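You operate a simulated robot arm through the tools that you are given. There is no shell and no other tool.

You run a simulated robot arm. Do the job below in one go: nothing can be reset, and whatever is moved stays where it is left.

## Task
Stir two spoonfuls of red dye evenly into the white pot.
Fine: all stands on the mortar bench; use the pale paddle, spill nothing, put spoon and paddle back. Set down upright: white spoon, pale paddle.

It is judged by the outcome, as a careful person would: the job done as asked, and still so three seconds after it is handed in. It fails if anything else is knocked over, pushed out of place, dropped, spilled or broken.

## Robot
A 6-joint arm with a four-finger gripper, fixed in place. Base frame: the origin is on the floor under the middle of its stand, x ahead of it, y to its left, z up. Readings come in m, degrees, newtons and seconds.
It reaches about 1.012 m from its shoulder. Its first joint turns from -166.0 to 166.0 degrees. Payload 3.43 kg.
Tool frame: the origin (TCP) lies between the finger pads and is the grasp point; the fingertips stand 0.03 m ahead of it; z points along the fingers, y is the line along which they close. The gripper opens to 0.12 m; its body begins 0.085 m behind the TCP.
Orientation is that of the tool frame in the base frame, as a unit quaternion [w, x, y, z]. With the fingers straight down and closing along the base's y, the tool's x points along the base's -x, its y along +y and its z along -z.

## Interface
- The arm moves only by the tool drive_tool. Its argument "commands" is a list of rows, each a list of 7 numbers: the shift along the base's x, y, z in units of 40 mm (1.0 is 40 mm), then the turn, a rotation vector about the base's x, y, z in units of 4 degrees (1.0 is 4 degrees), then the closure in counts, from 0 (fully open) to 255 (shut). In form: [[x, y, z, ax, ay, az, jaw], ...]. A call has 1 to 20 rows; each row shifts and turns the commanded pose from where the row before left it. A call with a number of a shift or a turn outside -1 to 1 is refused whole. A row lasts 0.2 s, in which the tool goes at most 0.05 m and 8.6 degrees; a call with a longer step from one row to the next is refused whole, and so is a gripper value outside its range. A pose out of reach is approached as far as the arm can. The call stops where the force on the tool passes 40 N (or 10 N more than at its start, if that is more) or the arm is blocked; 0.2 s more then pass. The fingers move at their own pace (about 0.1362 m/s each) and stop on an object; they squeeze with about 41 N. The grip force told is the motor's: it shows also when the fingers shut on nothing. Time passes only in rows, and 0.2 s behind the last, so rows that do not move let the fingers close. It gives the time, the measured TCP pose, the force on the tool (base axes), the opening and the grip force at its end, in the units of the frame above (readings bear some noise), with the torque about the TCP (base axes, N m) and any sound that the robot's microphone picked up.
- Cameras (640 x 400 px; columns grow to the right, rows downward): "scene" is fixed at [0.4016, 0.6491, 1.5737]; the picture's right is [-0.40, 0.92, 0.00], its down [0.84, 0.36, -0.41] and it looks along [-0.37, -0.16, -0.91] (base axes); focal length 251 px, centre (320, 200). "wrist" rides on the gripper at [0.072, -0.017, -0.121] in the tool frame; the picture's right is [0.23, 0.97, 0.00], its down [-0.81, 0.19, -0.55] and it looks along [-0.54, 0.13, 0.83] (tool axes); focal length 275 px, centre (320, 200). There is no depth. A picture from a camera that has moved, and an enlarged one, comes with that camera's place and axes in the base frame and with its lens.
- camera(camera): a new picture of that camera. It takes no simulated time.
- zoom(camera, box): a new picture of the part [left, top, right, bottom] of that camera's present view, enlarged. It takes no simulated time.
- sign_off(): hands the job in; it is judged then, once.

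Places have to be worked out from the pictures, the camera data and where the tool is seen. Open the gripper and draw the arm clear of the work before you hand the job in, unless the task says otherwise.

The tools are called after "Emit:" by a JSON object that holds its "op" and its "data". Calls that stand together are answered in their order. drive_tool: Moves the arm, as the interface text tells. Its arguments: {"type":"object","properties":{"commands":{"type":"array","items":{"type":"array","items":{"type":"number"}}}},"required":["commands"]} The other tools are called the same way: camera (camera) takes a picture; zoom (camera, box) takes an enlarged picture of a part of a camera's view; sign_off () hands the job in.

At the start:

```text
time: 0.0
ee_pos: [0.1682, 0.4041, 1.2343]
ee_rot: [-0.001, 0.001, 1.0, 0.001]
wrist_force: [-0.6, -0.4, 0.5]
moment: [0.01, 0.02, -0.01]
width: 0.12
gripper_force: 0.0
```

scene: 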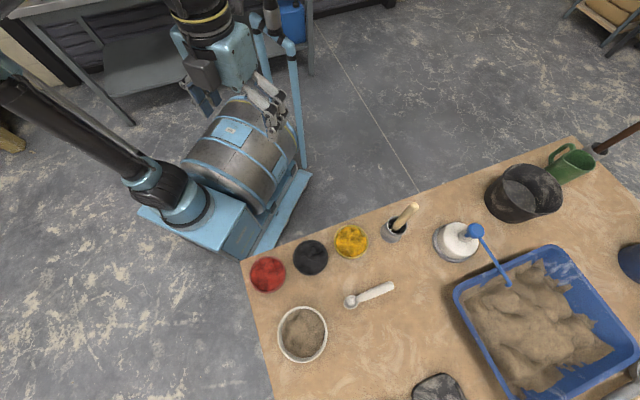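
wrist: 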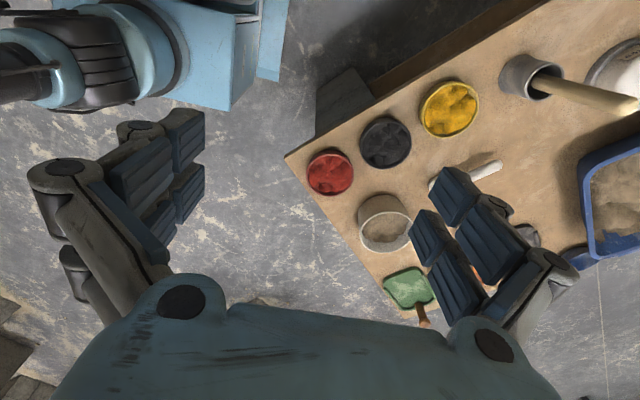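

I start by looking closer at the bench from the scene camera to identify the spoon, paddle, dye jar and white pot.

Emit:
{"op": "zoom", "data": {"camera": "scene", "box": [230, 180, 430, 305]}}

Emit:
{"op": "zoom", "data": {"camera": "scene", "box": [240, 250, 480, 400]}}

Emit:
{"op": "zoom", "data": {"camera": "scene", "box": [400, 130, 640, 280]}}

Emit:
{"op": "zoom", "data": {"camera": "wrist", "box": [280, 50, 640, 275]}}

```text
3.20 times, centred on (330, 242) of scene
camera zoom: at [0.4016, 0.6491, 1.5737], right [-0.4, 0.92, 0.0], down [0.84, 0.36, -0.41], along [-0.37, -0.16, -0.91], focal length 803 px, centre (288, 64)
```

zoom: 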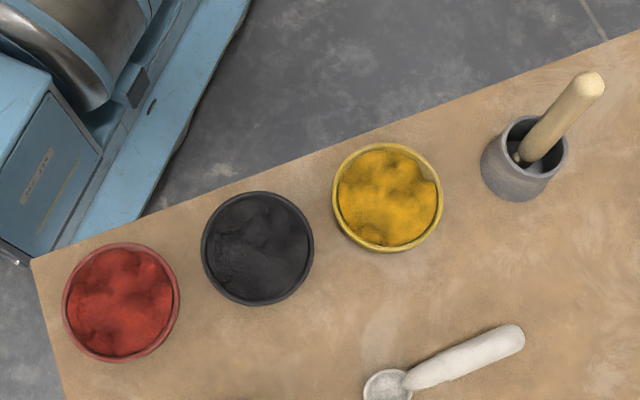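

```text
2.67 times, centred on (360, 325) of scene
camera zoom: at [0.4016, 0.6491, 1.5737], right [-0.4, 0.92, 0.0], down [0.84, 0.36, -0.41], along [-0.37, -0.16, -0.91], focal length 669 px, centre (213, -133)
```

zoom: 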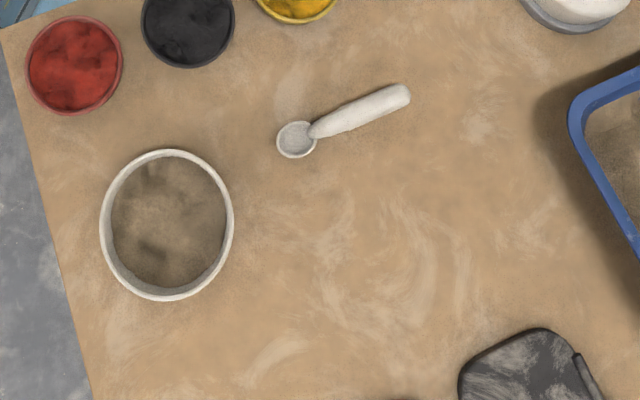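

```text
2.67 times, centred on (520, 205) of scene
camera zoom: at [0.4016, 0.6491, 1.5737], right [-0.4, 0.92, 0.0], down [0.84, 0.36, -0.41], along [-0.37, -0.16, -0.91], focal length 669 px, centre (-213, 187)
```

zoom: 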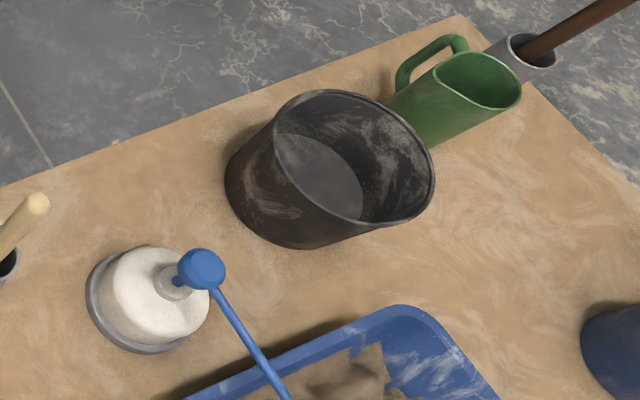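

```text
1.78 times, centred on (460, 162) of wrist
camera zoom: at [0.0972, 0.3867, 1.3557], right [-0.23, 0.97, 0.0], down [0.81, 0.19, 0.55], along [0.54, 0.13, -0.83], focal length 489 px, centre (71, 267)
```

zoom: 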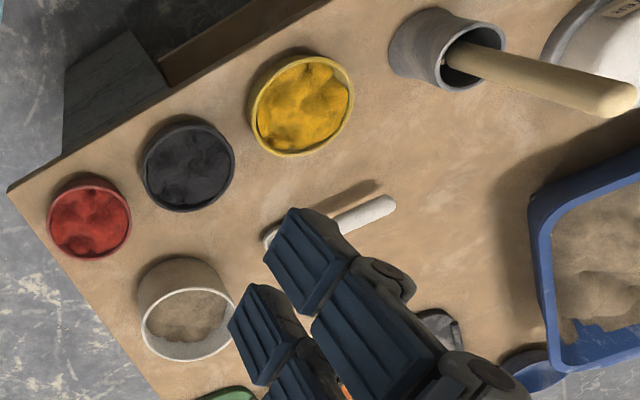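

The white pot (white rim) is near (0.47, 0.63), the red dye near (0.37, 0.47), the white spoon lies from about (0.35, 0.72) to (0.26, 0.82), and the pale paddle stands in a grey cup near (0.10, 0.765). I move the arm high over the bench for a closer wrist view to fix heights.

Emit:
{"op": "drive_tool", "data": {"commands": [[0.4, 1, 0, 0, 0, 0, 0], [0.4, 1, 0, 0, 0, 0, 0], [0.4, 1, 0, 0, 0, 0, 0], [0.4, 1, 0, 0, 0, 0, 0], [0.4, 1, 0, 0, 0, 0, 0], [0, 0, 0, 0, 0, 0, 0]]}}

Emit:
{"op": "camera", "data": {"camera": "wrist"}}

Emit:
{"op": "camera", "data": {"camera": "scene"}}

```text
time: 1.4
ee_pos: [0.2351, 0.6071, 1.2356]
ee_rot: [0.005, 0.0, 1.0, 0.001]
wrist_force: [-0.7, -0.4, -0.2]
moment: [0.02, 0.01, 0.0]
width: 0.1201
gripper_force: 0.1
```

```text
taken
camera wrist: at [0.1628, 0.5897, 1.3565], right [-0.23, 0.97, 0.0], down [0.8, 0.19, 0.56], along [0.55, 0.13, -0.83], focal length 275 px, centre (320, 200)
```

wrist: 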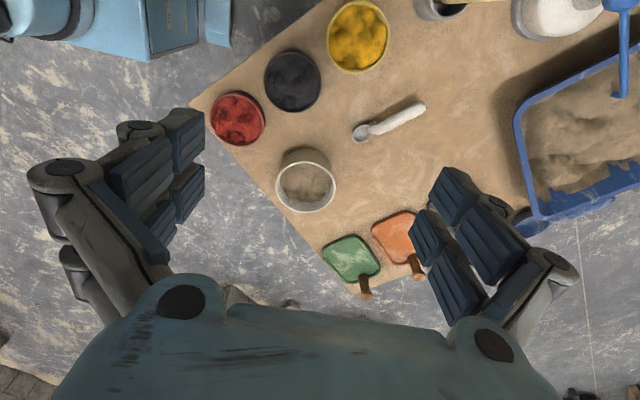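

```text
taken
```

scene: 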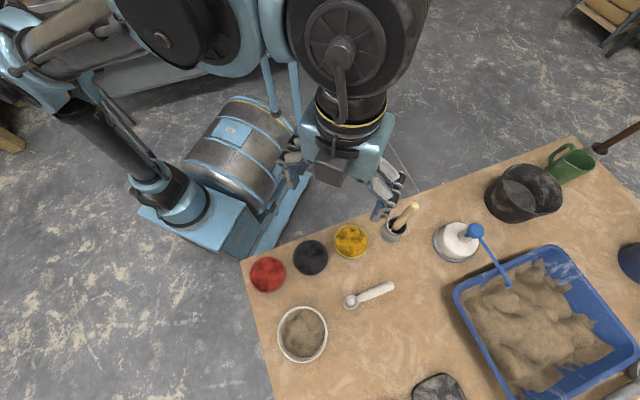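

The wrist view now covers jars, pot, spoon. I zoom for exact pixel positions.

Emit:
{"op": "zoom", "data": {"camera": "wrist", "box": [180, 0, 436, 160]}}

Emit:
{"op": "zoom", "data": {"camera": "wrist", "box": [240, 80, 496, 240]}}

Emit:
{"op": "zoom", "data": {"camera": "scene", "box": [330, 190, 458, 270]}}

```text
2.50 times, centred on (308, 80) of wrist
camera zoom: at [0.1628, 0.5897, 1.3565], right [-0.23, 0.97, 0.0], down [0.8, 0.19, 0.56], along [0.55, 0.13, -0.83], focal length 688 px, centre (350, 500)
```

zoom: 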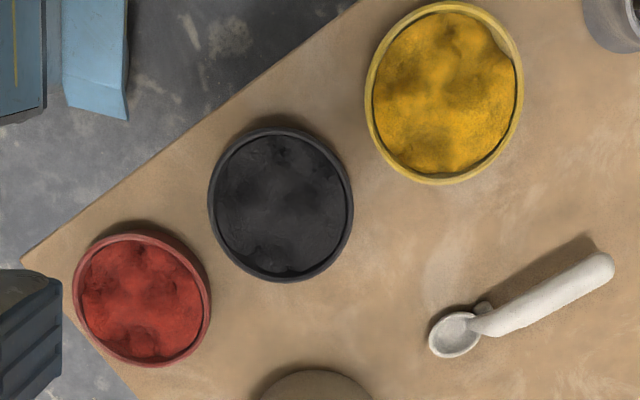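

```text
2.50 times, centred on (368, 160) of wrist
camera zoom: at [0.1628, 0.5897, 1.3565], right [-0.23, 0.97, 0.0], down [0.8, 0.19, 0.56], along [0.55, 0.13, -0.83], focal length 688 px, centre (200, 300)
```

zoom: 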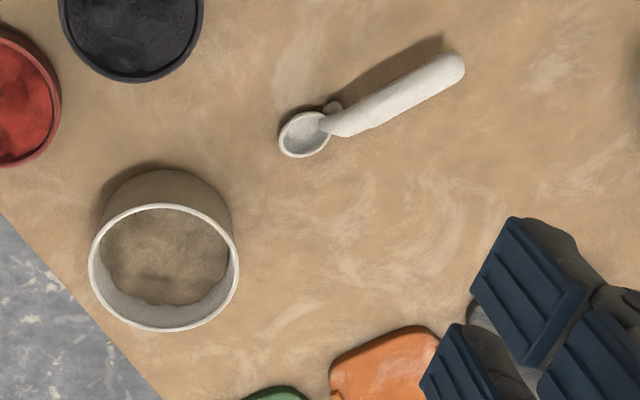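

```text
5.00 times, centred on (394, 230) of scene
camera zoom: at [0.4016, 0.6491, 1.5737], right [-0.4, 0.92, 0.0], down [0.84, 0.36, -0.41], along [-0.37, -0.16, -0.91], focal length 1255 px, centre (-50, 50)
```

zoom: 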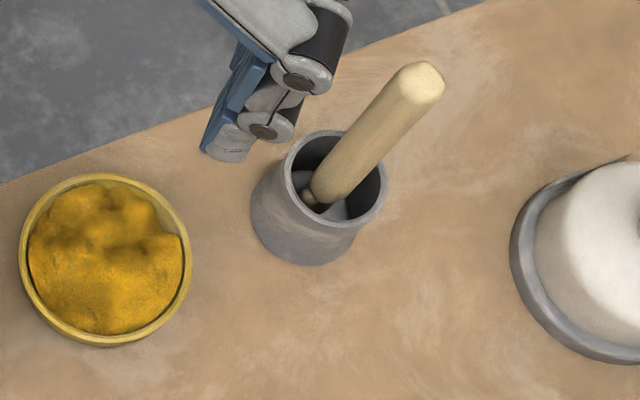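

Triangulating, the bench top is at about z 0.79. The spoon bowl rim is near (0.346, 0.722, 0.808) and the handle end near (0.263, 0.808, 0.835). I turn the gripper about 46° so it closes across the handle, and come down over the spoon for a close look.

Emit:
{"op": "drive_tool", "data": {"commands": [[0.104, 0.371, -0.45, 0, 0, -0.958, 0], [0.104, 0.371, -0.45, 0, 0, -0.958, 0], [0.104, 0.371, -0.45, 0, 0, -0.958, 0], [0.104, 0.371, -0.45, 0, 0, -0.958, 0], [0.104, 0.371, -0.45, 0, 0, -0.958, 0], [0.104, 0.371, -0.45, 0, 0, -0.958, 0], [0.104, 0.371, -0.45, 0, 0, -0.958, 0], [0.104, 0.371, -0.45, 0, 0, -0.958, 0], [0.104, 0.371, -0.45, 0, 0, -0.958, 0], [0.104, 0.371, -0.45, 0, 0, -0.958, 0], [0.104, 0.371, -0.45, 0, 0, -0.958, 0], [0.104, 0.371, -0.45, 0, 0, -0.958, 0], [0, 0, 0, 0, 0, 0, 0]]}}

Emit:
{"op": "camera", "data": {"camera": "wrist"}}

Emit:
{"op": "camera", "data": {"camera": "scene"}}

```text
time: 4.2
ee_pos: [0.2831, 0.7803, 1.0209]
ee_rot: [0.005, 0.391, 0.92, -0.002]
wrist_force: [0.0, -0.9, 0.7]
moment: [0.0, 0.0, 0.01]
width: 0.1197
gripper_force: 0.1
```

```text
taken
camera wrist: at [0.2211, 0.8221, 1.1407], right [0.54, 0.84, 0.0], down [0.7, -0.45, 0.56], along [0.47, -0.31, -0.83], focal length 275 px, centre (320, 200)
```

wrist: 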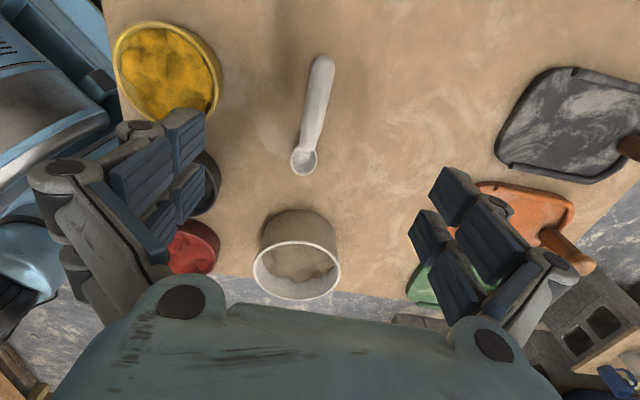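

```text
taken
```

scene: 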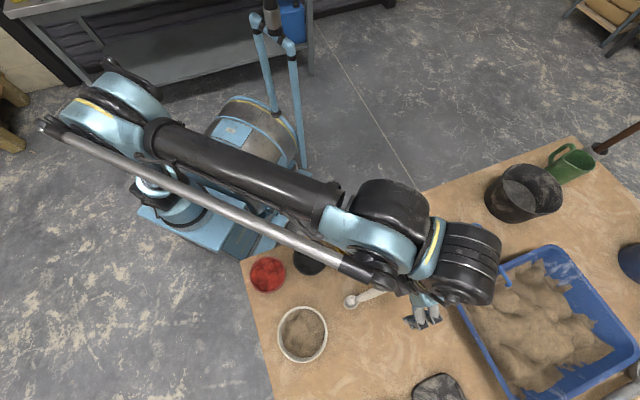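

The spoon is now clearly seen below the gripper and the handle runs nearly up the image. I zoom in to measure it.

Emit:
{"op": "zoom", "data": {"camera": "wrist", "box": [240, 40, 400, 190]}}

Emit:
{"op": "zoom", "data": {"camera": "wrist", "box": [230, 180, 390, 310]}}

```text
2.67 times, centred on (320, 115) of wrist
camera zoom: at [0.2211, 0.8221, 1.1407], right [0.54, 0.84, 0.0], down [0.7, -0.45, 0.56], along [0.47, -0.31, -0.83], focal length 734 px, centre (320, 427)
```

zoom: 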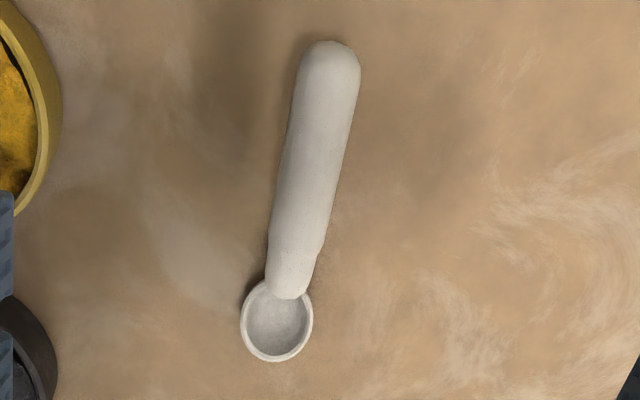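

```text
3.08 times, centred on (310, 245) of wrist
camera zoom: at [0.2211, 0.8221, 1.1407], right [0.54, 0.84, 0.0], down [0.7, -0.45, 0.56], along [0.47, -0.31, -0.83], focal length 847 px, centre (351, 62)
```

zoom: 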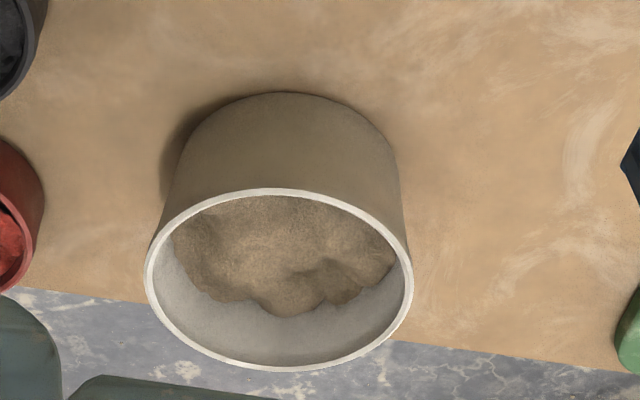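

The TCP is right over the handle axis (projection matches within ~1 mm). I shift 8 mm toward the handle end and descend to z≈0.87 for a check before the final lowering.

Emit:
{"op": "drive_tool", "data": {"commands": [[-0.07, 0.07, -0.75, 0, 0, 0.1, 0], [-0.07, 0.07, -0.75, 0, 0, 0.1, 0], [0, 0, -0.75, 0, 0, 0, 0], [0, 0, -0.75, 0, 0, 0, 0], [0, 0, -0.75, 0, 0, 0, 0], [0, 0, 0, 0, 0, 0, 0]]}}

Emit:
{"op": "camera", "data": {"camera": "wrist"}}

Emit:
{"op": "zoom", "data": {"camera": "scene", "box": [320, 180, 520, 305]}}

```text
time: 5.6
ee_pos: [0.2785, 0.7875, 0.8706]
ee_rot: [0.005, 0.384, 0.923, -0.002]
wrist_force: [0.5, -0.3, 0.2]
moment: [0.02, -0.01, -0.01]
width: 0.1198
gripper_force: 0.1
```

```text
taken
camera wrist: at [0.2147, 0.8262, 0.9913], right [0.53, 0.85, 0.0], down [0.7, -0.44, 0.56], along [0.48, -0.3, -0.83], focal length 275 px, centre (320, 200)
```

wrist: 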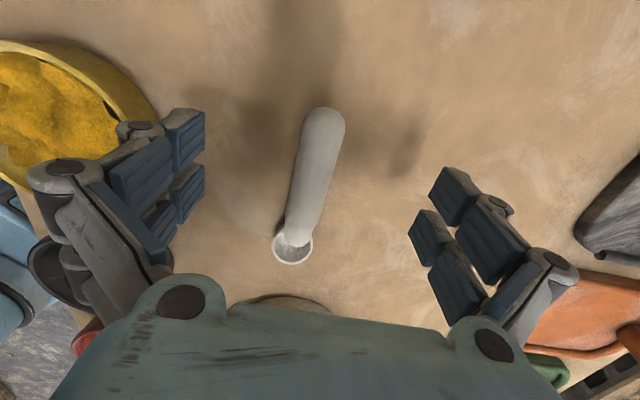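

```text
3.20 times, centred on (420, 242) of scene
camera zoom: at [0.4016, 0.6491, 1.5737], right [-0.4, 0.92, 0.0], down [0.84, 0.36, -0.41], along [-0.37, -0.16, -0.91], focal length 803 px, centre (0, 64)
```

zoom: 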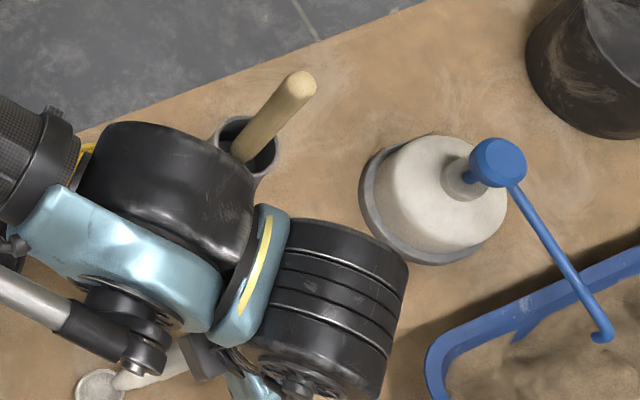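

The handle is centred between the fingers to about 2 mm. I correct that, lower to z≈0.832 with the fingers open, and hold.

Emit:
{"op": "drive_tool", "data": {"commands": [[-0.045, -0.045, -0.4, 0, 0, 0, 0], [0, 0, -0.35, 0, 0, 0, 0], [0, 0, -0.2, 0, 0, 0, 0], [0, 0, 0, 0, 0, 0, 0]]}}

Emit:
{"op": "camera", "data": {"camera": "wrist"}}

```text
time: 6.6
ee_pos: [0.2759, 0.786, 0.8333]
ee_rot: [0.006, 0.384, 0.923, -0.002]
wrist_force: [0.1, 0.9, 0.0]
moment: [-0.02, -0.02, 0.02]
width: 0.1199
gripper_force: 0.0
```

```text
taken
camera wrist: at [0.2125, 0.8247, 0.9528], right [0.53, 0.85, 0.0], down [0.7, -0.44, 0.56], along [0.48, -0.3, -0.83], focal length 275 px, centre (320, 200)
```

wrist: 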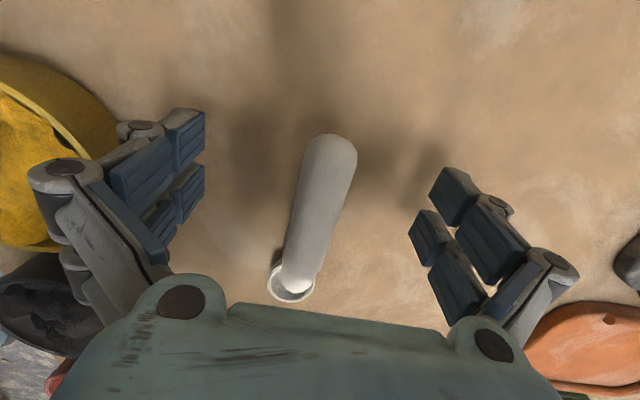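

No contact and the handle sits between both finger pairs. I close the gripper on the handle.

Emit:
{"op": "drive_tool", "data": {"commands": [[0, 0, 0, 0, 0, 0, 120], [0, 0, 0, 0, 0, 0, 180], [0, 0, 0, 0, 0, 0, 255], [0, 0, 0, 0, 0, 0, 255], [0, 0, 0, 0, 0, 0, 255]]}}

Emit:
{"op": "camera", "data": {"camera": "wrist"}}

```text
time: 7.8
ee_pos: [0.2764, 0.7849, 0.8327]
ee_rot: [0.006, 0.384, 0.923, -0.002]
wrist_force: [-0.3, 0.3, 0.8]
moment: [0.06, 0.05, 0.0]
width: 0.0225
gripper_force: 41.1
```

```text
taken
camera wrist: at [0.2124, 0.8247, 0.9529], right [0.53, 0.85, 0.0], down [0.7, -0.44, 0.56], along [0.48, -0.3, -0.83], focal length 275 px, centre (320, 200)
```

wrist: 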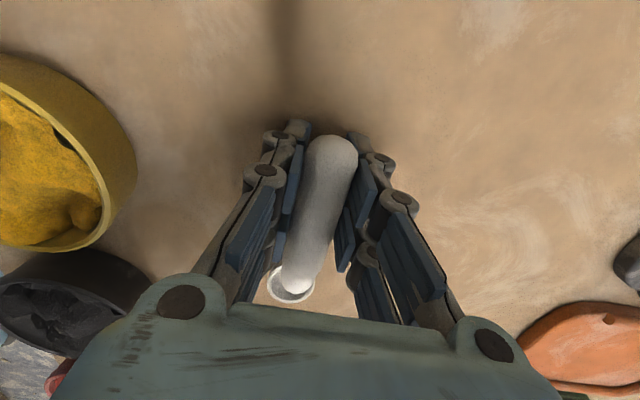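

The handle is gripped at 22.5 mm width with 41 N. I lift straight up and look at how the spoon hangs.

Emit:
{"op": "drive_tool", "data": {"commands": [[0, 0, 0.4, 0, 0, 0, 255], [0, 0, 0.8, 0, 0, 0, 255], [0, 0, 0.9, 0, 0, 0, 255], [0, 0, 0.9, 0, 0, 0, 255], [0, 0, 0.5, 0, 0, 0, 255], [0, 0, 0, 0, 0, 0, 255]]}}

Emit:
{"op": "camera", "data": {"camera": "wrist"}}

Emit:
{"op": "camera", "data": {"camera": "scene"}}

```text
time: 9.2
ee_pos: [0.2755, 0.7865, 0.974]
ee_rot: [0.005, 0.383, 0.924, -0.002]
wrist_force: [0.3, -0.3, 0.5]
moment: [-0.01, -0.02, -0.01]
width: 0.0
gripper_force: 33.2
```

```text
taken
camera wrist: at [0.212, 0.8256, 1.0938], right [0.53, 0.85, 0.0], down [0.7, -0.44, 0.56], along [0.48, -0.3, -0.83], focal length 275 px, centre (320, 200)
```

wrist: 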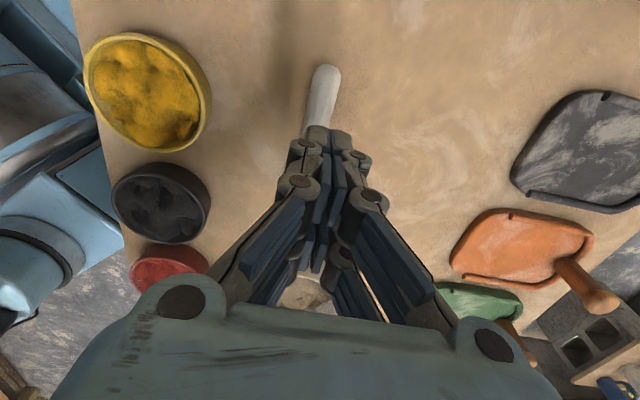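

```text
taken
```

scene: 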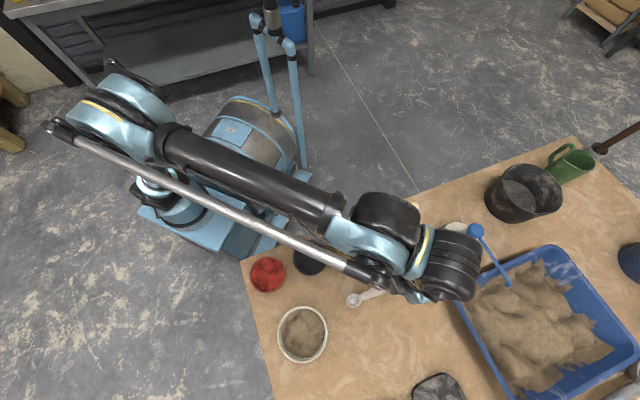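

The fingers slipped off: the spoon is still on the bench, so the handle lies lower than I estimated. I open and look at where the spoon is now.

Emit:
{"op": "drive_tool", "data": {"commands": [[0, 0, 0, 0, 0, 0, 0], [0, 0, 0, 0, 0, 0, 0], [0, 0, 0, 0, 0, 0, 0]]}}

Emit:
{"op": "zoom", "data": {"camera": "wrist", "box": [240, 40, 400, 190]}}

Emit:
{"op": "zoom", "data": {"camera": "scene", "box": [300, 240, 460, 340]}}

```text
time: 10.0
ee_pos: [0.2752, 0.7867, 0.9735]
ee_rot: [0.006, 0.384, 0.923, -0.003]
wrist_force: [-0.2, -0.5, -0.4]
moment: [-0.02, 0.02, -0.01]
width: 0.1201
gripper_force: 0.1
```

```text
2.67 times, centred on (320, 115) of wrist
camera zoom: at [0.2121, 0.8257, 1.0935], right [0.53, 0.85, 0.0], down [0.7, -0.44, 0.56], along [0.48, -0.3, -0.83], focal length 734 px, centre (320, 427)
```

zoom: 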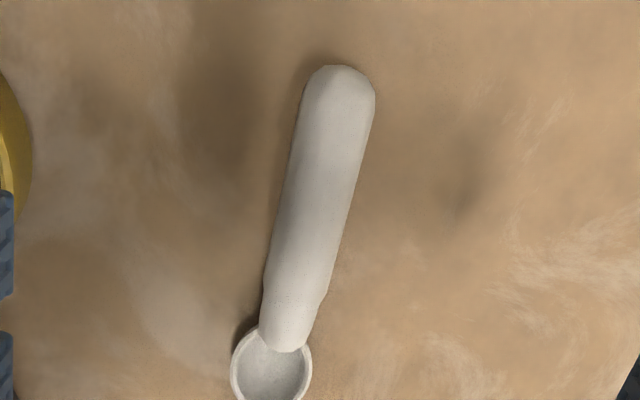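

```text
4.00 times, centred on (380, 290) of scene
camera zoom: at [0.4016, 0.6491, 1.5737], right [-0.4, 0.92, 0.0], down [0.84, 0.36, -0.41], along [-0.37, -0.16, -0.91], focal length 1004 px, centre (80, -160)
```

zoom: 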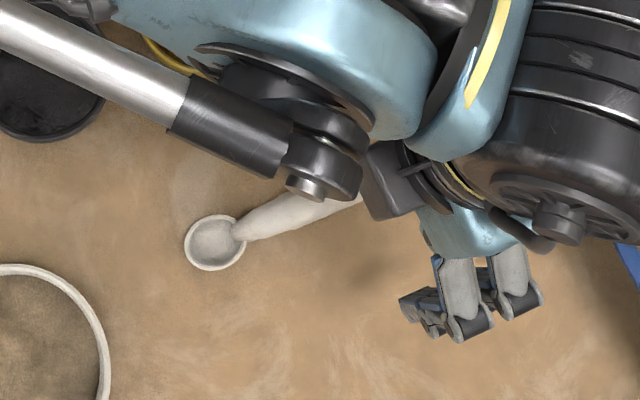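

The spoon appears nearly in place, shifted by some millimetres. I take a zoom that contains the whole spoon to re-measure it.

Emit:
{"op": "zoom", "data": {"camera": "wrist", "box": [240, 55, 400, 205]}}

Emit:
{"op": "zoom", "data": {"camera": "wrist", "box": [280, 140, 344, 204]}}

```text
2.67 times, centred on (320, 130) of wrist
camera zoom: at [0.2121, 0.8257, 1.0935], right [0.53, 0.85, 0.0], down [0.7, -0.44, 0.56], along [0.48, -0.3, -0.83], focal length 734 px, centre (320, 387)
```

zoom: 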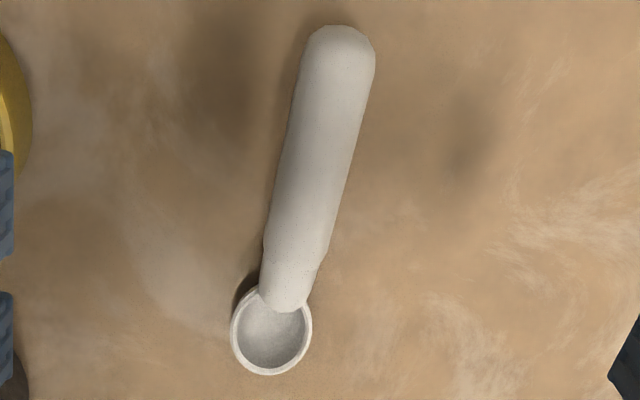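

```text
6.25 times, centred on (312, 172) of wrist
camera zoom: at [0.2121, 0.8257, 1.0935], right [0.53, 0.85, 0.0], down [0.7, -0.44, 0.56], along [0.48, -0.3, -0.83], focal length 1720 px, centre (370, 375)
```

zoom: 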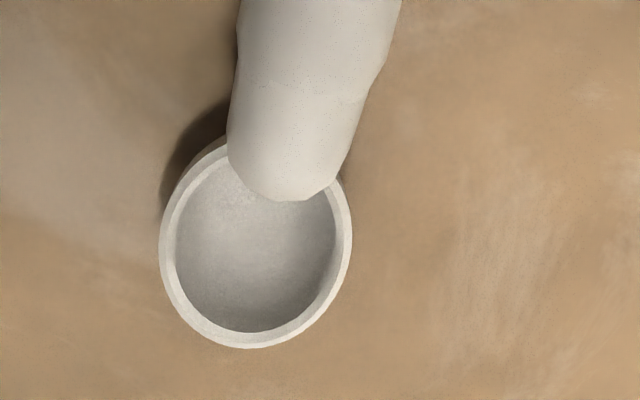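

The spoon now lies at bowl (0.339, 0.724) with the handle axis right under the TCP, so only about 8 mm along its own line from before. I go straight down again, this time lower (TCP z≈0.825), watching the force.

Emit:
{"op": "drive_tool", "data": {"commands": [[0, 0, -0.9, 0, 0, 0, 0], [0, 0, -0.9, 0, 0, 0, 0], [0, 0, -0.9, 0, 0, 0, 0], [0, 0, -0.5, 0, 0, 0, 0], [0, 0, -0.25, 0, 0, 0, 0], [0, 0, -0.15, 0, 0, 0, 0], [0, 0, -0.1, 0, 0, 0, 0], [0, 0, 0, 0, 0, 0, 0]]}}

Emit:
{"op": "camera", "data": {"camera": "wrist"}}

Emit:
{"op": "zoom", "data": {"camera": "scene", "box": [340, 260, 440, 323]}}

```text
time: 11.8
ee_pos: [0.2763, 0.7843, 0.8251]
ee_rot: [0.005, 0.384, 0.923, -0.003]
wrist_force: [-0.7, 0.7, -0.1]
moment: [0.04, 0.03, -0.02]
width: 0.1201
gripper_force: 0.1
```

```text
taken
camera wrist: at [0.2127, 0.8243, 0.9449], right [0.53, 0.85, 0.0], down [0.7, -0.44, 0.56], along [0.48, -0.3, -0.83], focal length 275 px, centre (320, 200)
```

wrist: 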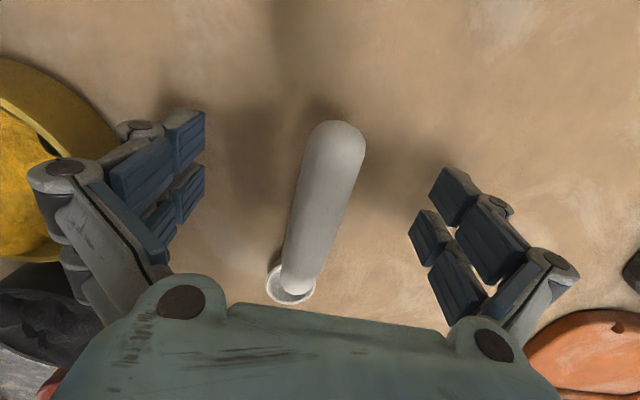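

```text
6.35 times, centred on (390, 292) of scene
camera zoom: at [0.4016, 0.6491, 1.5737], right [-0.4, 0.92, 0.0], down [0.84, 0.36, -0.41], along [-0.37, -0.16, -0.91], focal length 1594 px, centre (-124, -381)
```

zoom: 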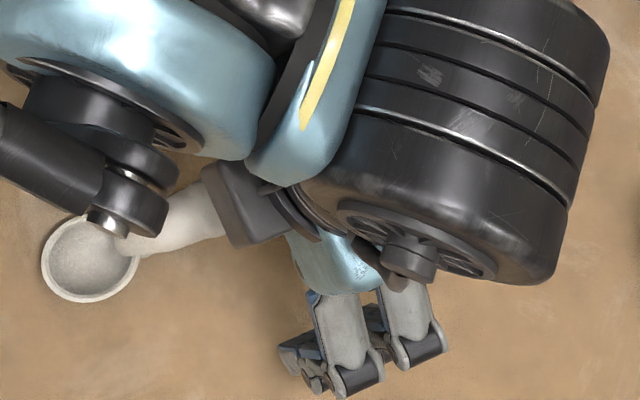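

The handle is centred and nothing is touched. I close, then lift only slightly to test the hold.

Emit:
{"op": "drive_tool", "data": {"commands": [[0, 0, 0, 0, 0, 0, 120], [0, 0, 0, 0, 0, 0, 180], [0, 0, 0, 0, 0, 0, 255], [0, 0, 0, 0, 0, 0, 255], [0, 0, 0, 0, 0, 0, 255], [0, 0, 0, 0, 0, 0, 255]]}}

Emit:
{"op": "camera", "data": {"camera": "wrist"}}

```text
time: 12.4
ee_pos: [0.2638, 0.7842, 0.8314]
ee_rot: [0.01, 0.384, 0.923, 0.0]
wrist_force: [-9.5, -6.9, 28.7]
moment: [-0.12, 1.17, 0.17]
width: 0.0221
gripper_force: 33.0
stopped in row 2: the force on the tool passed its limit at 52 N (the readings are from after the stop); the commanded pose is now the measured one
```

```text
taken
camera wrist: at [0.1987, 0.823, 0.9512], right [0.53, 0.85, 0.0], down [0.7, -0.43, 0.57], along [0.49, -0.3, -0.82], focal length 275 px, centre (320, 200)
```

wrist: 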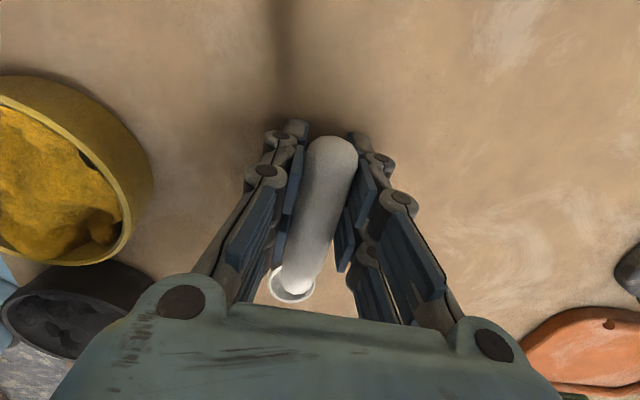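

While closing, the fingertips swept down onto the bench (52 N), so the call stopped; the handle is between the pads. I relieve upward a millimetre at a time while finishing the closure.

Emit:
{"op": "drive_tool", "data": {"commands": [[0, 0, 0.02, 0, 0, 0, 255], [0, 0, 0.02, 0, 0, 0, 255], [0, 0, 0, 0, 0, 0, 255], [0, 0, 0, 0, 0, 0, 255]]}}

Emit:
{"op": "camera", "data": {"camera": "wrist"}}

```text
time: 13.4
ee_pos: [0.265, 0.7847, 0.8314]
ee_rot: [0.011, 0.385, 0.923, 0.001]
wrist_force: [-4.3, -3.7, 8.6]
moment: [0.01, 0.46, 0.11]
width: 0.0221
gripper_force: 40.9
```

```text
taken
camera wrist: at [0.2004, 0.8235, 0.9508], right [0.53, 0.85, 0.0], down [0.7, -0.44, 0.57], along [0.49, -0.3, -0.82], focal length 275 px, centre (320, 200)
```

wrist: 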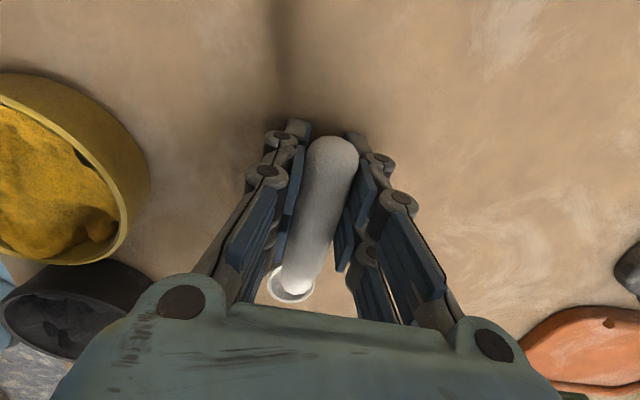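

Let me look closely at how the pads sit on the handle before lifting.

Emit:
{"op": "zoom", "data": {"camera": "wrist", "box": [230, 100, 420, 320]}}

Emit:
{"op": "zoom", "data": {"camera": "scene", "box": [340, 260, 440, 323]}}

```text
1.82 times, centred on (325, 210) of wrist
camera zoom: at [0.2004, 0.8235, 0.9508], right [0.53, 0.85, 0.0], down [0.7, -0.44, 0.57], along [0.49, -0.3, -0.82], focal length 500 px, centre (311, 182)
```

zoom: 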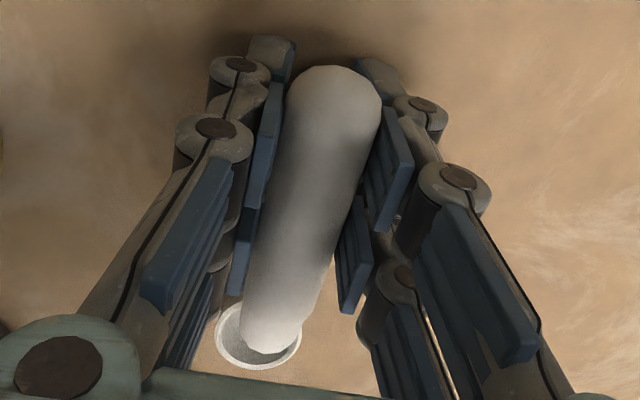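

```text
6.35 times, centred on (390, 292) of scene
camera zoom: at [0.4016, 0.6491, 1.5737], right [-0.4, 0.92, 0.0], down [0.84, 0.36, -0.41], along [-0.37, -0.16, -0.91], focal length 1594 px, centre (-124, -381)
```

zoom: 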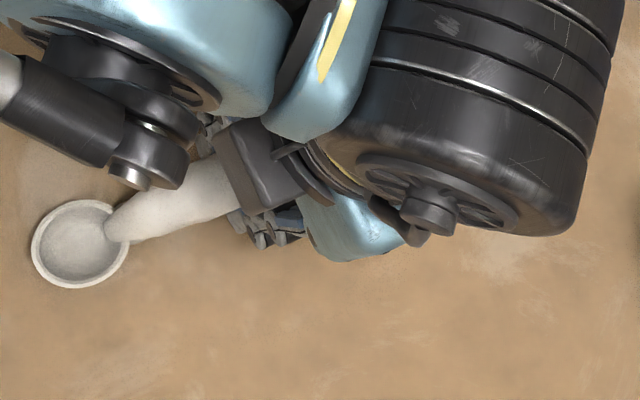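

The distal pads hold the handle on both sides. I lift very slowly by 16 mm and check width and view.

Emit:
{"op": "drive_tool", "data": {"commands": [[0, 0, 0.1, 0, 0, 0, 255], [0, 0, 0.1, 0, 0, 0, 255], [0, 0, 0.1, 0, 0, 0, 255], [0, 0, 0.1, 0, 0, 0, 255], [0, 0, 0, 0, 0, 0, 255]]}}

Emit:
{"op": "zoom", "data": {"camera": "wrist", "box": [230, 100, 420, 320]}}

Emit:
{"op": "zoom", "data": {"camera": "scene", "box": [340, 260, 440, 323]}}

```text
time: 14.6
ee_pos: [0.2656, 0.7853, 0.8483]
ee_rot: [0.01, 0.383, 0.924, 0.001]
wrist_force: [1.0, -0.3, -0.6]
moment: [0.09, 0.03, 0.03]
width: 0.0217
gripper_force: 41.3
```

```text
1.82 times, centred on (325, 210) of wrist
camera zoom: at [0.2012, 0.8242, 0.9677], right [0.53, 0.85, 0.0], down [0.7, -0.44, 0.57], along [0.49, -0.3, -0.82], focal length 500 px, centre (311, 182)
```

zoom: 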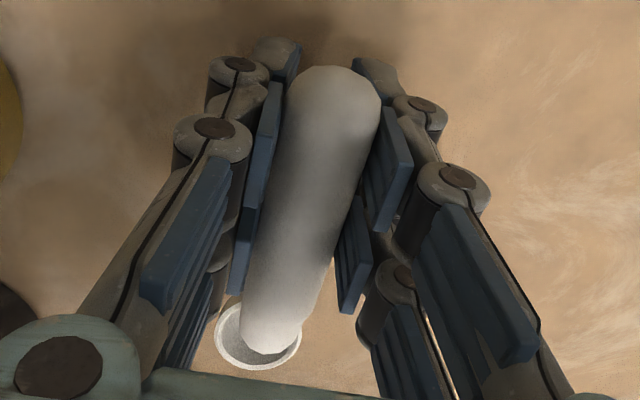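

```text
6.35 times, centred on (390, 292) of scene
camera zoom: at [0.4016, 0.6491, 1.5737], right [-0.4, 0.92, 0.0], down [0.84, 0.36, -0.41], along [-0.37, -0.16, -0.91], focal length 1594 px, centre (-124, -381)
```

zoom: 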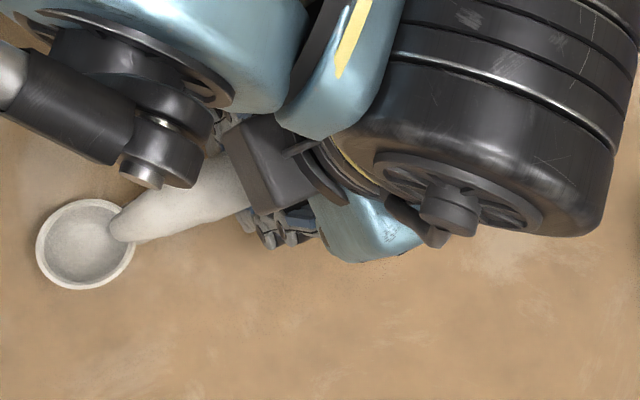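

The spoon is rising with the gripper. I continue lifting in small steps and watch the width for creep.

Emit:
{"op": "drive_tool", "data": {"commands": [[0, 0, 0.15, 0, 0, 0, 255], [0, 0, 0.15, 0, 0, 0, 255], [0, 0, 0.15, 0, 0, 0, 255], [0, 0, 0.15, 0, 0, 0, 255], [0, 0, 0.15, 0, 0, 0, 255], [0, 0, 0, 0, 0, 0, 255], [0, 0, 0, 0, 0, 0, 255]]}}

Emit:
{"op": "zoom", "data": {"camera": "wrist", "box": [230, 100, 420, 320]}}

Emit:
{"op": "zoom", "data": {"camera": "scene", "box": [340, 260, 440, 323]}}

```text
time: 16.2
ee_pos: [0.2663, 0.7853, 0.8786]
ee_rot: [0.011, 0.383, 0.924, 0.0]
wrist_force: [0.8, -0.2, -0.7]
moment: [0.03, 0.01, 0.02]
width: 0.0217
gripper_force: 41.1
```

```text
1.82 times, centred on (325, 210) of wrist
camera zoom: at [0.2008, 0.8243, 0.9978], right [0.53, 0.85, 0.0], down [0.7, -0.44, 0.57], along [0.49, -0.3, -0.82], focal length 500 px, centre (311, 182)
```

zoom: 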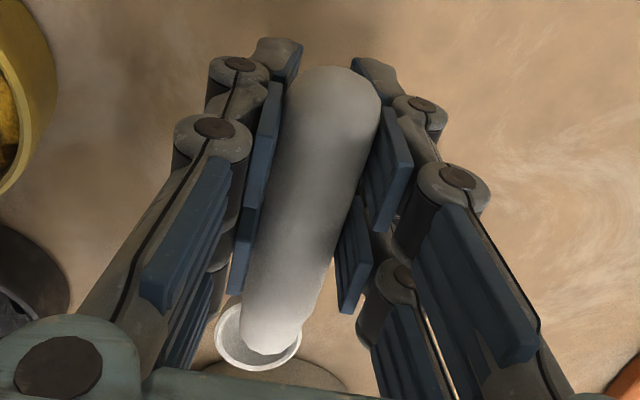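

```text
6.35 times, centred on (390, 292) of scene
camera zoom: at [0.4016, 0.6491, 1.5737], right [-0.4, 0.92, 0.0], down [0.84, 0.36, -0.41], along [-0.37, -0.16, -0.91], focal length 1594 px, centre (-124, -381)
```

zoom: 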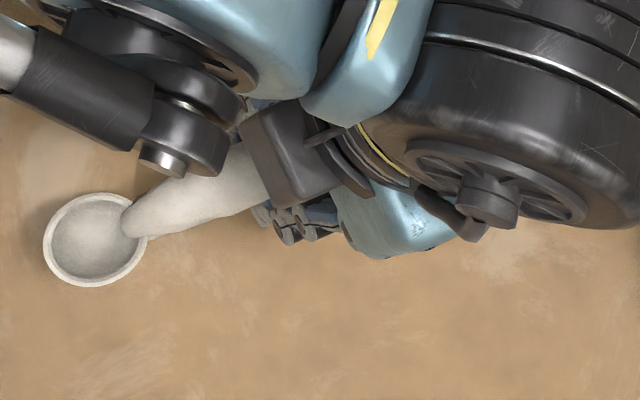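

The hold is stable (width steady at 21.7 mm). The bowl rim centre is at about tool (-0.096, +0.004, +0.015). I lift on gently to a safe travel height.

Emit:
{"op": "drive_tool", "data": {"commands": [[0, 0, 0.1, 0, 0, 0, 255], [0, 0, 0.15, 0, 0, 0, 255], [0, 0, 0.2, 0, 0, 0, 255], [0, 0, 0.25, 0, 0, 0, 255], [0, 0, 0.25, 0, 0, 0, 255], [0, 0, 0.25, 0, 0, 0, 255], [0, 0, 0.25, 0, 0, 0, 255], [0, 0, 0.25, 0, 0, 0, 255], [0, 0, 0.25, 0, 0, 0, 255], [0, 0, 0.25, 0, 0, 0, 255], [0, 0, 0.15, 0, 0, 0, 255], [0, 0, 0.05, 0, 0, 0, 255], [0, 0, 0, 0, 0, 0, 255]]}}

Emit:
{"op": "zoom", "data": {"camera": "wrist", "box": [230, 100, 420, 320]}}

```text
time: 19.0
ee_pos: [0.2674, 0.7855, 0.9746]
ee_rot: [0.01, 0.384, 0.923, 0.001]
wrist_force: [0.6, -0.6, -1.2]
moment: [0.06, 0.02, 0.01]
width: 0.0218
gripper_force: 40.7
```

```text
1.82 times, centred on (325, 210) of wrist
camera zoom: at [0.2018, 0.8238, 1.0933], right [0.53, 0.85, 0.0], down [0.7, -0.44, 0.57], along [0.49, -0.3, -0.82], focal length 500 px, centre (311, 182)
```

zoom: 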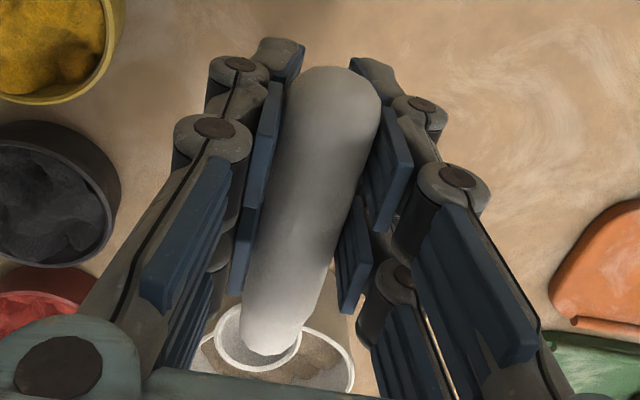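

Still firmly held. I now carry the empty spoon toward the red dish, turning it by 90° so the handle will point off the bench toward the robot.

Emit:
{"op": "drive_tool", "data": {"commands": [[0.04, -0.2, 0.05, 0, 0, 0.6, 255], [0.04, -0.3, 0.05, 0, 0, 0.8, 255], [0.04, -0.4, 0, 0, 0, 1, 255], [0.04, -0.4, 0, 0, 0, 1, 255], [0.04, -0.4, 0, 0, 0, 1, 255], [0.04, -0.4, 0, 0, 0, 1, 255], [0.04, -0.4, 0, 0, 0, 1, 255], [0.04, -0.4, 0, 0, 0, 1, 255], [0.04, -0.4, 0, 0, 0, 1, 255], [0.04, -0.4, 0, 0, 0, 1, 255], [0.04, -0.4, 0, 0, 0, 1, 255], [0.04, -0.4, 0, 0, 0, 1, 255], [0.04, -0.4, 0, 0, 0, 1, 255], [0.04, -0.4, 0, 0, 0, 1, 255], [0.04, -0.4, 0, 0, 0, 1, 255], [0.04, -0.4, 0, 0, 0, 1, 255], [0.04, -0.4, 0, 0, 0, 1, 255], [0.04, -0.3, 0, 0, 0, 1, 255], [0, 0, 0, 0, 0, 0, 255]]}}

Emit:
{"op": "camera", "data": {"camera": "scene"}}

Emit:
{"op": "camera", "data": {"camera": "wrist"}}

```text
time: 23.0
ee_pos: [0.2933, 0.5117, 0.978]
ee_rot: [0.008, -0.213, 0.977, 0.008]
wrist_force: [0.2, 0.5, 0.0]
moment: [-0.04, 0.1, 0.0]
width: 0.0221
gripper_force: 41.4
```

```text
taken
```

scene: 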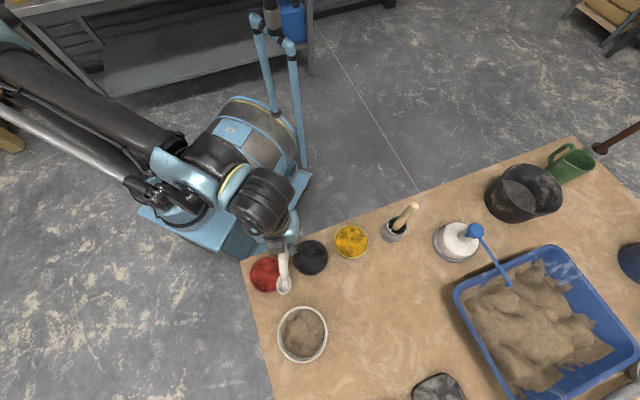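

```text
taken
camera wrist: at [0.2345, 0.4644, 1.0976], right [-0.61, 0.79, 0.01], down [0.65, 0.5, 0.57], along [0.45, 0.35, -0.82], focal length 275 px, centre (320, 200)
```

wrist: 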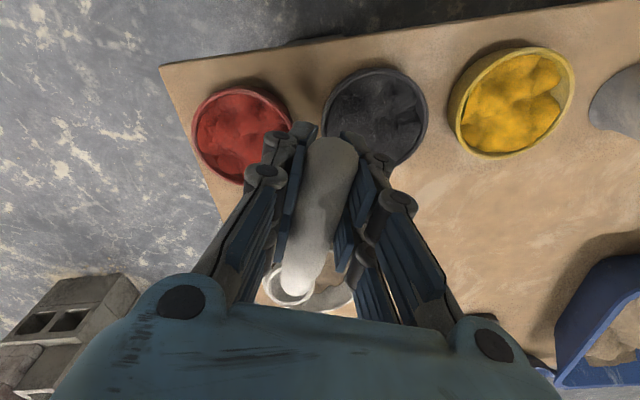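

The spoon is visible from the scene camera beside the red dish, still held. I zoom to measure the bowl and dish positions.

Emit:
{"op": "zoom", "data": {"camera": "scene", "box": [230, 220, 358, 300]}}

Emit:
{"op": "zoom", "data": {"camera": "wrist", "box": [170, 70, 426, 230]}}

```text
5.00 times, centred on (294, 260) of scene
camera zoom: at [0.4016, 0.6491, 1.5737], right [-0.4, 0.92, 0.0], down [0.84, 0.36, -0.41], along [-0.37, -0.16, -0.91], focal length 1255 px, centre (450, -100)
```

zoom: 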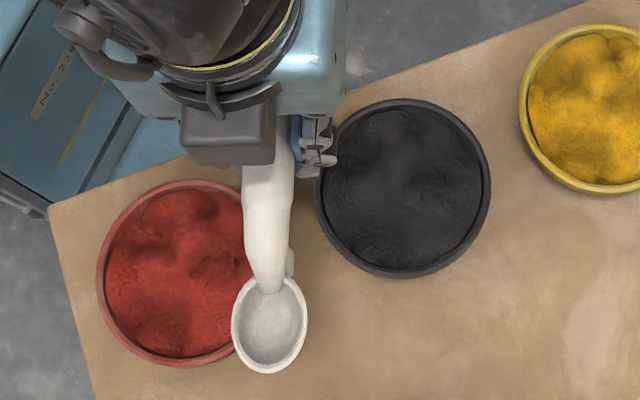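

```text
2.50 times, centred on (298, 150) of wrist
camera zoom: at [0.2345, 0.4644, 1.0976], right [-0.61, 0.79, 0.01], down [0.65, 0.5, 0.57], along [0.45, 0.35, -0.82], focal length 688 px, centre (375, 325)
```

zoom: 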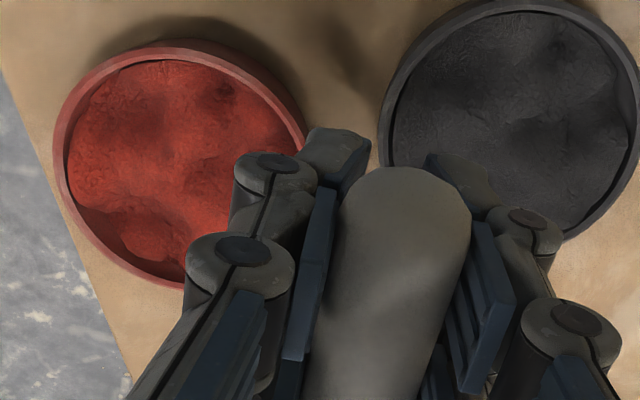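

The bowl's tool-frame position is confirmed at about (-0.098, 0, +0.016), and the red dish rim centre is (0.374, 0.469, ~0.815). I finish the yaw, move above the dish and tilt the spoon nose-down 40°, keeping the bowl well above the dye.

Emit:
{"op": "drive_tool", "data": {"commands": [[0.037, -0.154, -0.033, 0, 0, 0.8, 255], [0.037, -0.154, -0.033, 0, 0, 0.8, 255], [0.037, -0.154, -0.033, 0, 0, 0.8, 255], [0.037, -0.154, -0.033, 0, 0, 0.8, 255], [0.037, -0.154, -0.033, 0, 0, 0.8, 255], [0.037, -0.154, -0.033, -0.651, 0.759, 0, 255], [0.037, -0.154, -0.033, -0.651, 0.759, 0, 255], [0.037, -0.154, -0.033, -0.651, 0.759, 0, 255], [0.037, -0.154, -0.033, -0.651, 0.759, 0, 255], [0.037, -0.154, -0.033, -0.651, 0.759, 0, 255], [0.037, -0.154, -0.033, -0.651, 0.759, 0, 255], [0.037, -0.154, -0.033, -0.651, 0.759, 0, 255], [0.037, -0.154, -0.033, -0.651, 0.759, 0, 255], [0.037, -0.154, -0.033, -0.651, 0.759, 0, 255], [0.037, -0.154, -0.033, -0.651, 0.759, 0, 255], [0, 0, 0, 0, 0, 0, 255]]}}

Emit:
{"op": "zoom", "data": {"camera": "scene", "box": [220, 210, 380, 310]}}

Emit:
{"op": "camera", "data": {"camera": "wrist"}}

```text
time: 26.4
ee_pos: [0.3148, 0.4314, 0.9625]
ee_rot: [-0.249, -0.333, 0.906, -0.086]
wrist_force: [0.1, -1.3, -1.1]
moment: [-0.04, -0.01, -0.01]
width: 0.0216
gripper_force: 41.3
out of reach, approached as far as the arm can: row 14, 15
```

```text
4.00 times, centred on (300, 260) of scene
camera zoom: at [0.4016, 0.6491, 1.5737], right [-0.4, 0.92, 0.0], down [0.84, 0.36, -0.41], along [-0.37, -0.16, -0.91], focal length 1004 px, centre (400, -40)
```

zoom: 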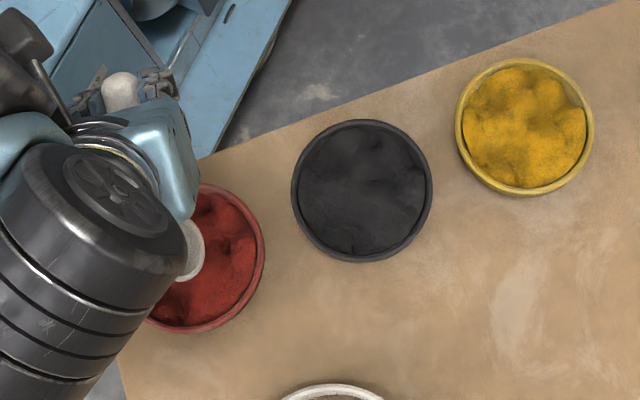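

```text
taken
camera wrist: at [0.3258, 0.4173, 1.1021], right [-0.78, 0.62, 0.13], down [0.63, 0.78, 0.07], along [-0.06, 0.13, -0.99], focal length 275 px, centre (320, 200)
```

wrist: 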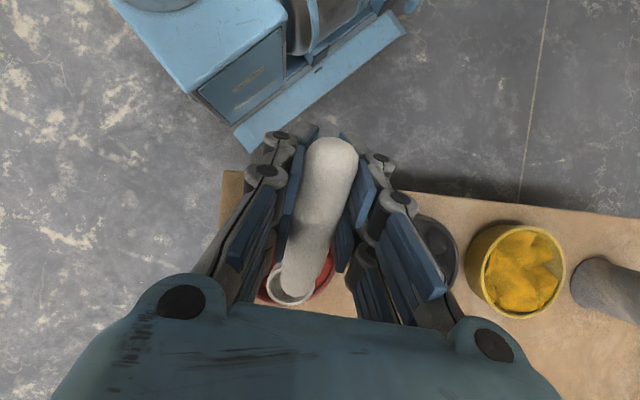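

The 40° tilt with fingers pointing back to the robot is out of reach (stopped near 30°). I undo the tilt and instead will scoop with the handle pointing tangentially (azimuth ~140°), where tilting should be easier.

Emit:
{"op": "drive_tool", "data": {"commands": [[0, 0, 0, 0.651, -0.759, 0, 255], [0, 0, 0, 0.651, -0.759, 0, 255], [0, 0, 0, 0.651, -0.759, 0, 255], [0, 0, 0, 0.651, -0.759, 0, 255], [0, 0, 0, 0.651, -0.759, 0, 255], [0, 0, 0, 0.651, -0.759, 0, 255], [0, 0, 0, 0.651, -0.759, 0, 255], [0, 0, 0, 0.651, -0.759, 0, 255], [0, 0, 0, 0.651, -0.759, 0, 255], [0, 0, 0, 0.651, -0.759, 0, 255], [0, 0, 0, 0, 0, 0, 255]]}}

```text
time: 28.8
ee_pos: [0.3159, 0.4336, 0.9614]
ee_rot: [0.075, -0.345, 0.935, 0.036]
wrist_force: [0.2, 0.0, -0.4]
moment: [-0.08, 0.05, 0.01]
width: 0.0217
gripper_force: 41.0
```

The clipped rows weren't commanded, so I over-rotated by about 9.5°. I correct that to vertical first.

Emit:
{"op": "drive_tool", "data": {"commands": [[0, 0, 0, -0.572, 0.554, 0, 255], [0, 0, 0, -0.572, 0.554, 0, 255], [0, 0, 0, -0.572, 0.554, 0, 255], [0, 0, 0, 0, 0, 0, 255]]}}

```text
time: 29.8
ee_pos: [0.3153, 0.4333, 0.963]
ee_rot: [-0.001, -0.346, 0.938, -0.001]
wrist_force: [-0.4, 0.0, -1.2]
moment: [-0.05, 0.07, -0.01]
width: 0.0219
gripper_force: 41.5
```

Tool is vertical again. Now I yaw by -80° while shifting so the bowl ends above the red dish.

Emit:
{"op": "drive_tool", "data": {"commands": [[-0.033, 0.133, 0.005, 0, 0, -1, 255], [-0.033, 0.133, 0.005, 0, 0, -1, 255], [-0.033, 0.133, 0.005, 0, 0, -1, 255], [-0.033, 0.133, 0.005, 0, 0, -1, 255], [-0.033, 0.133, 0.005, 0, 0, -1, 255], [-0.033, 0.133, 0.005, 0, 0, -1, 255], [-0.033, 0.133, 0.005, 0, 0, -1, 255], [-0.033, 0.133, 0.005, 0, 0, -1, 255], [-0.033, 0.133, 0.005, 0, 0, -1, 255], [-0.033, 0.133, 0.005, 0, 0, -1, 255], [-0.033, 0.133, 0.005, 0, 0, -1, 255], [-0.033, 0.133, 0.005, 0, 0, -1, 255], [-0.033, 0.133, 0.005, 0, 0, -1, 255], [-0.033, 0.133, 0.005, 0, 0, -1, 255], [-0.033, 0.133, 0.005, 0, 0, -1, 255], [-0.033, 0.133, 0.005, 0, 0, -1, 255], [-0.033, 0.133, 0.005, 0, 0, -1, 255], [-0.033, 0.133, 0.005, 0, 0, -1, 255], [-0.033, 0.133, 0.005, 0, 0, -1, 255], [-0.033, 0.133, 0.005, 0, 0, -1, 255]]}}

Emit:
{"op": "zoom", "data": {"camera": "scene", "box": [220, 210, 380, 310]}}

Emit:
{"op": "camera", "data": {"camera": "wrist"}}

```text
time: 34.0
ee_pos: [0.2877, 0.5394, 0.9672]
ee_rot: [-0.001, 0.338, 0.941, -0.002]
wrist_force: [0.0, 0.2, -0.2]
moment: [0.05, 0.03, -0.03]
width: 0.0215
gripper_force: 41.5
```

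```text
4.00 times, centred on (300, 260) of scene
camera zoom: at [0.4016, 0.6491, 1.5737], right [-0.4, 0.92, 0.0], down [0.84, 0.36, -0.41], along [-0.37, -0.16, -0.91], focal length 1004 px, centre (400, -40)
```

zoom: 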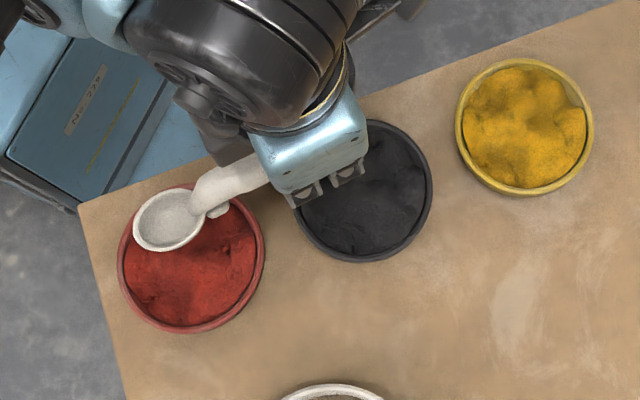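

```text
taken
camera wrist: at [0.2221, 0.572, 1.0875], right [0.44, 0.9, 0.0], down [0.75, -0.37, 0.55], along [0.49, -0.25, -0.83], focal length 275 px, centre (320, 200)
```

wrist: 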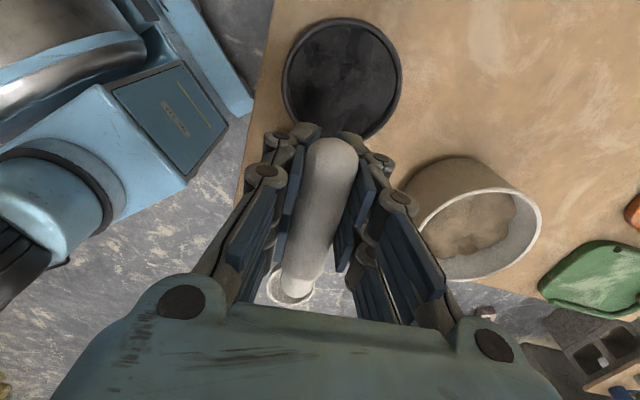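

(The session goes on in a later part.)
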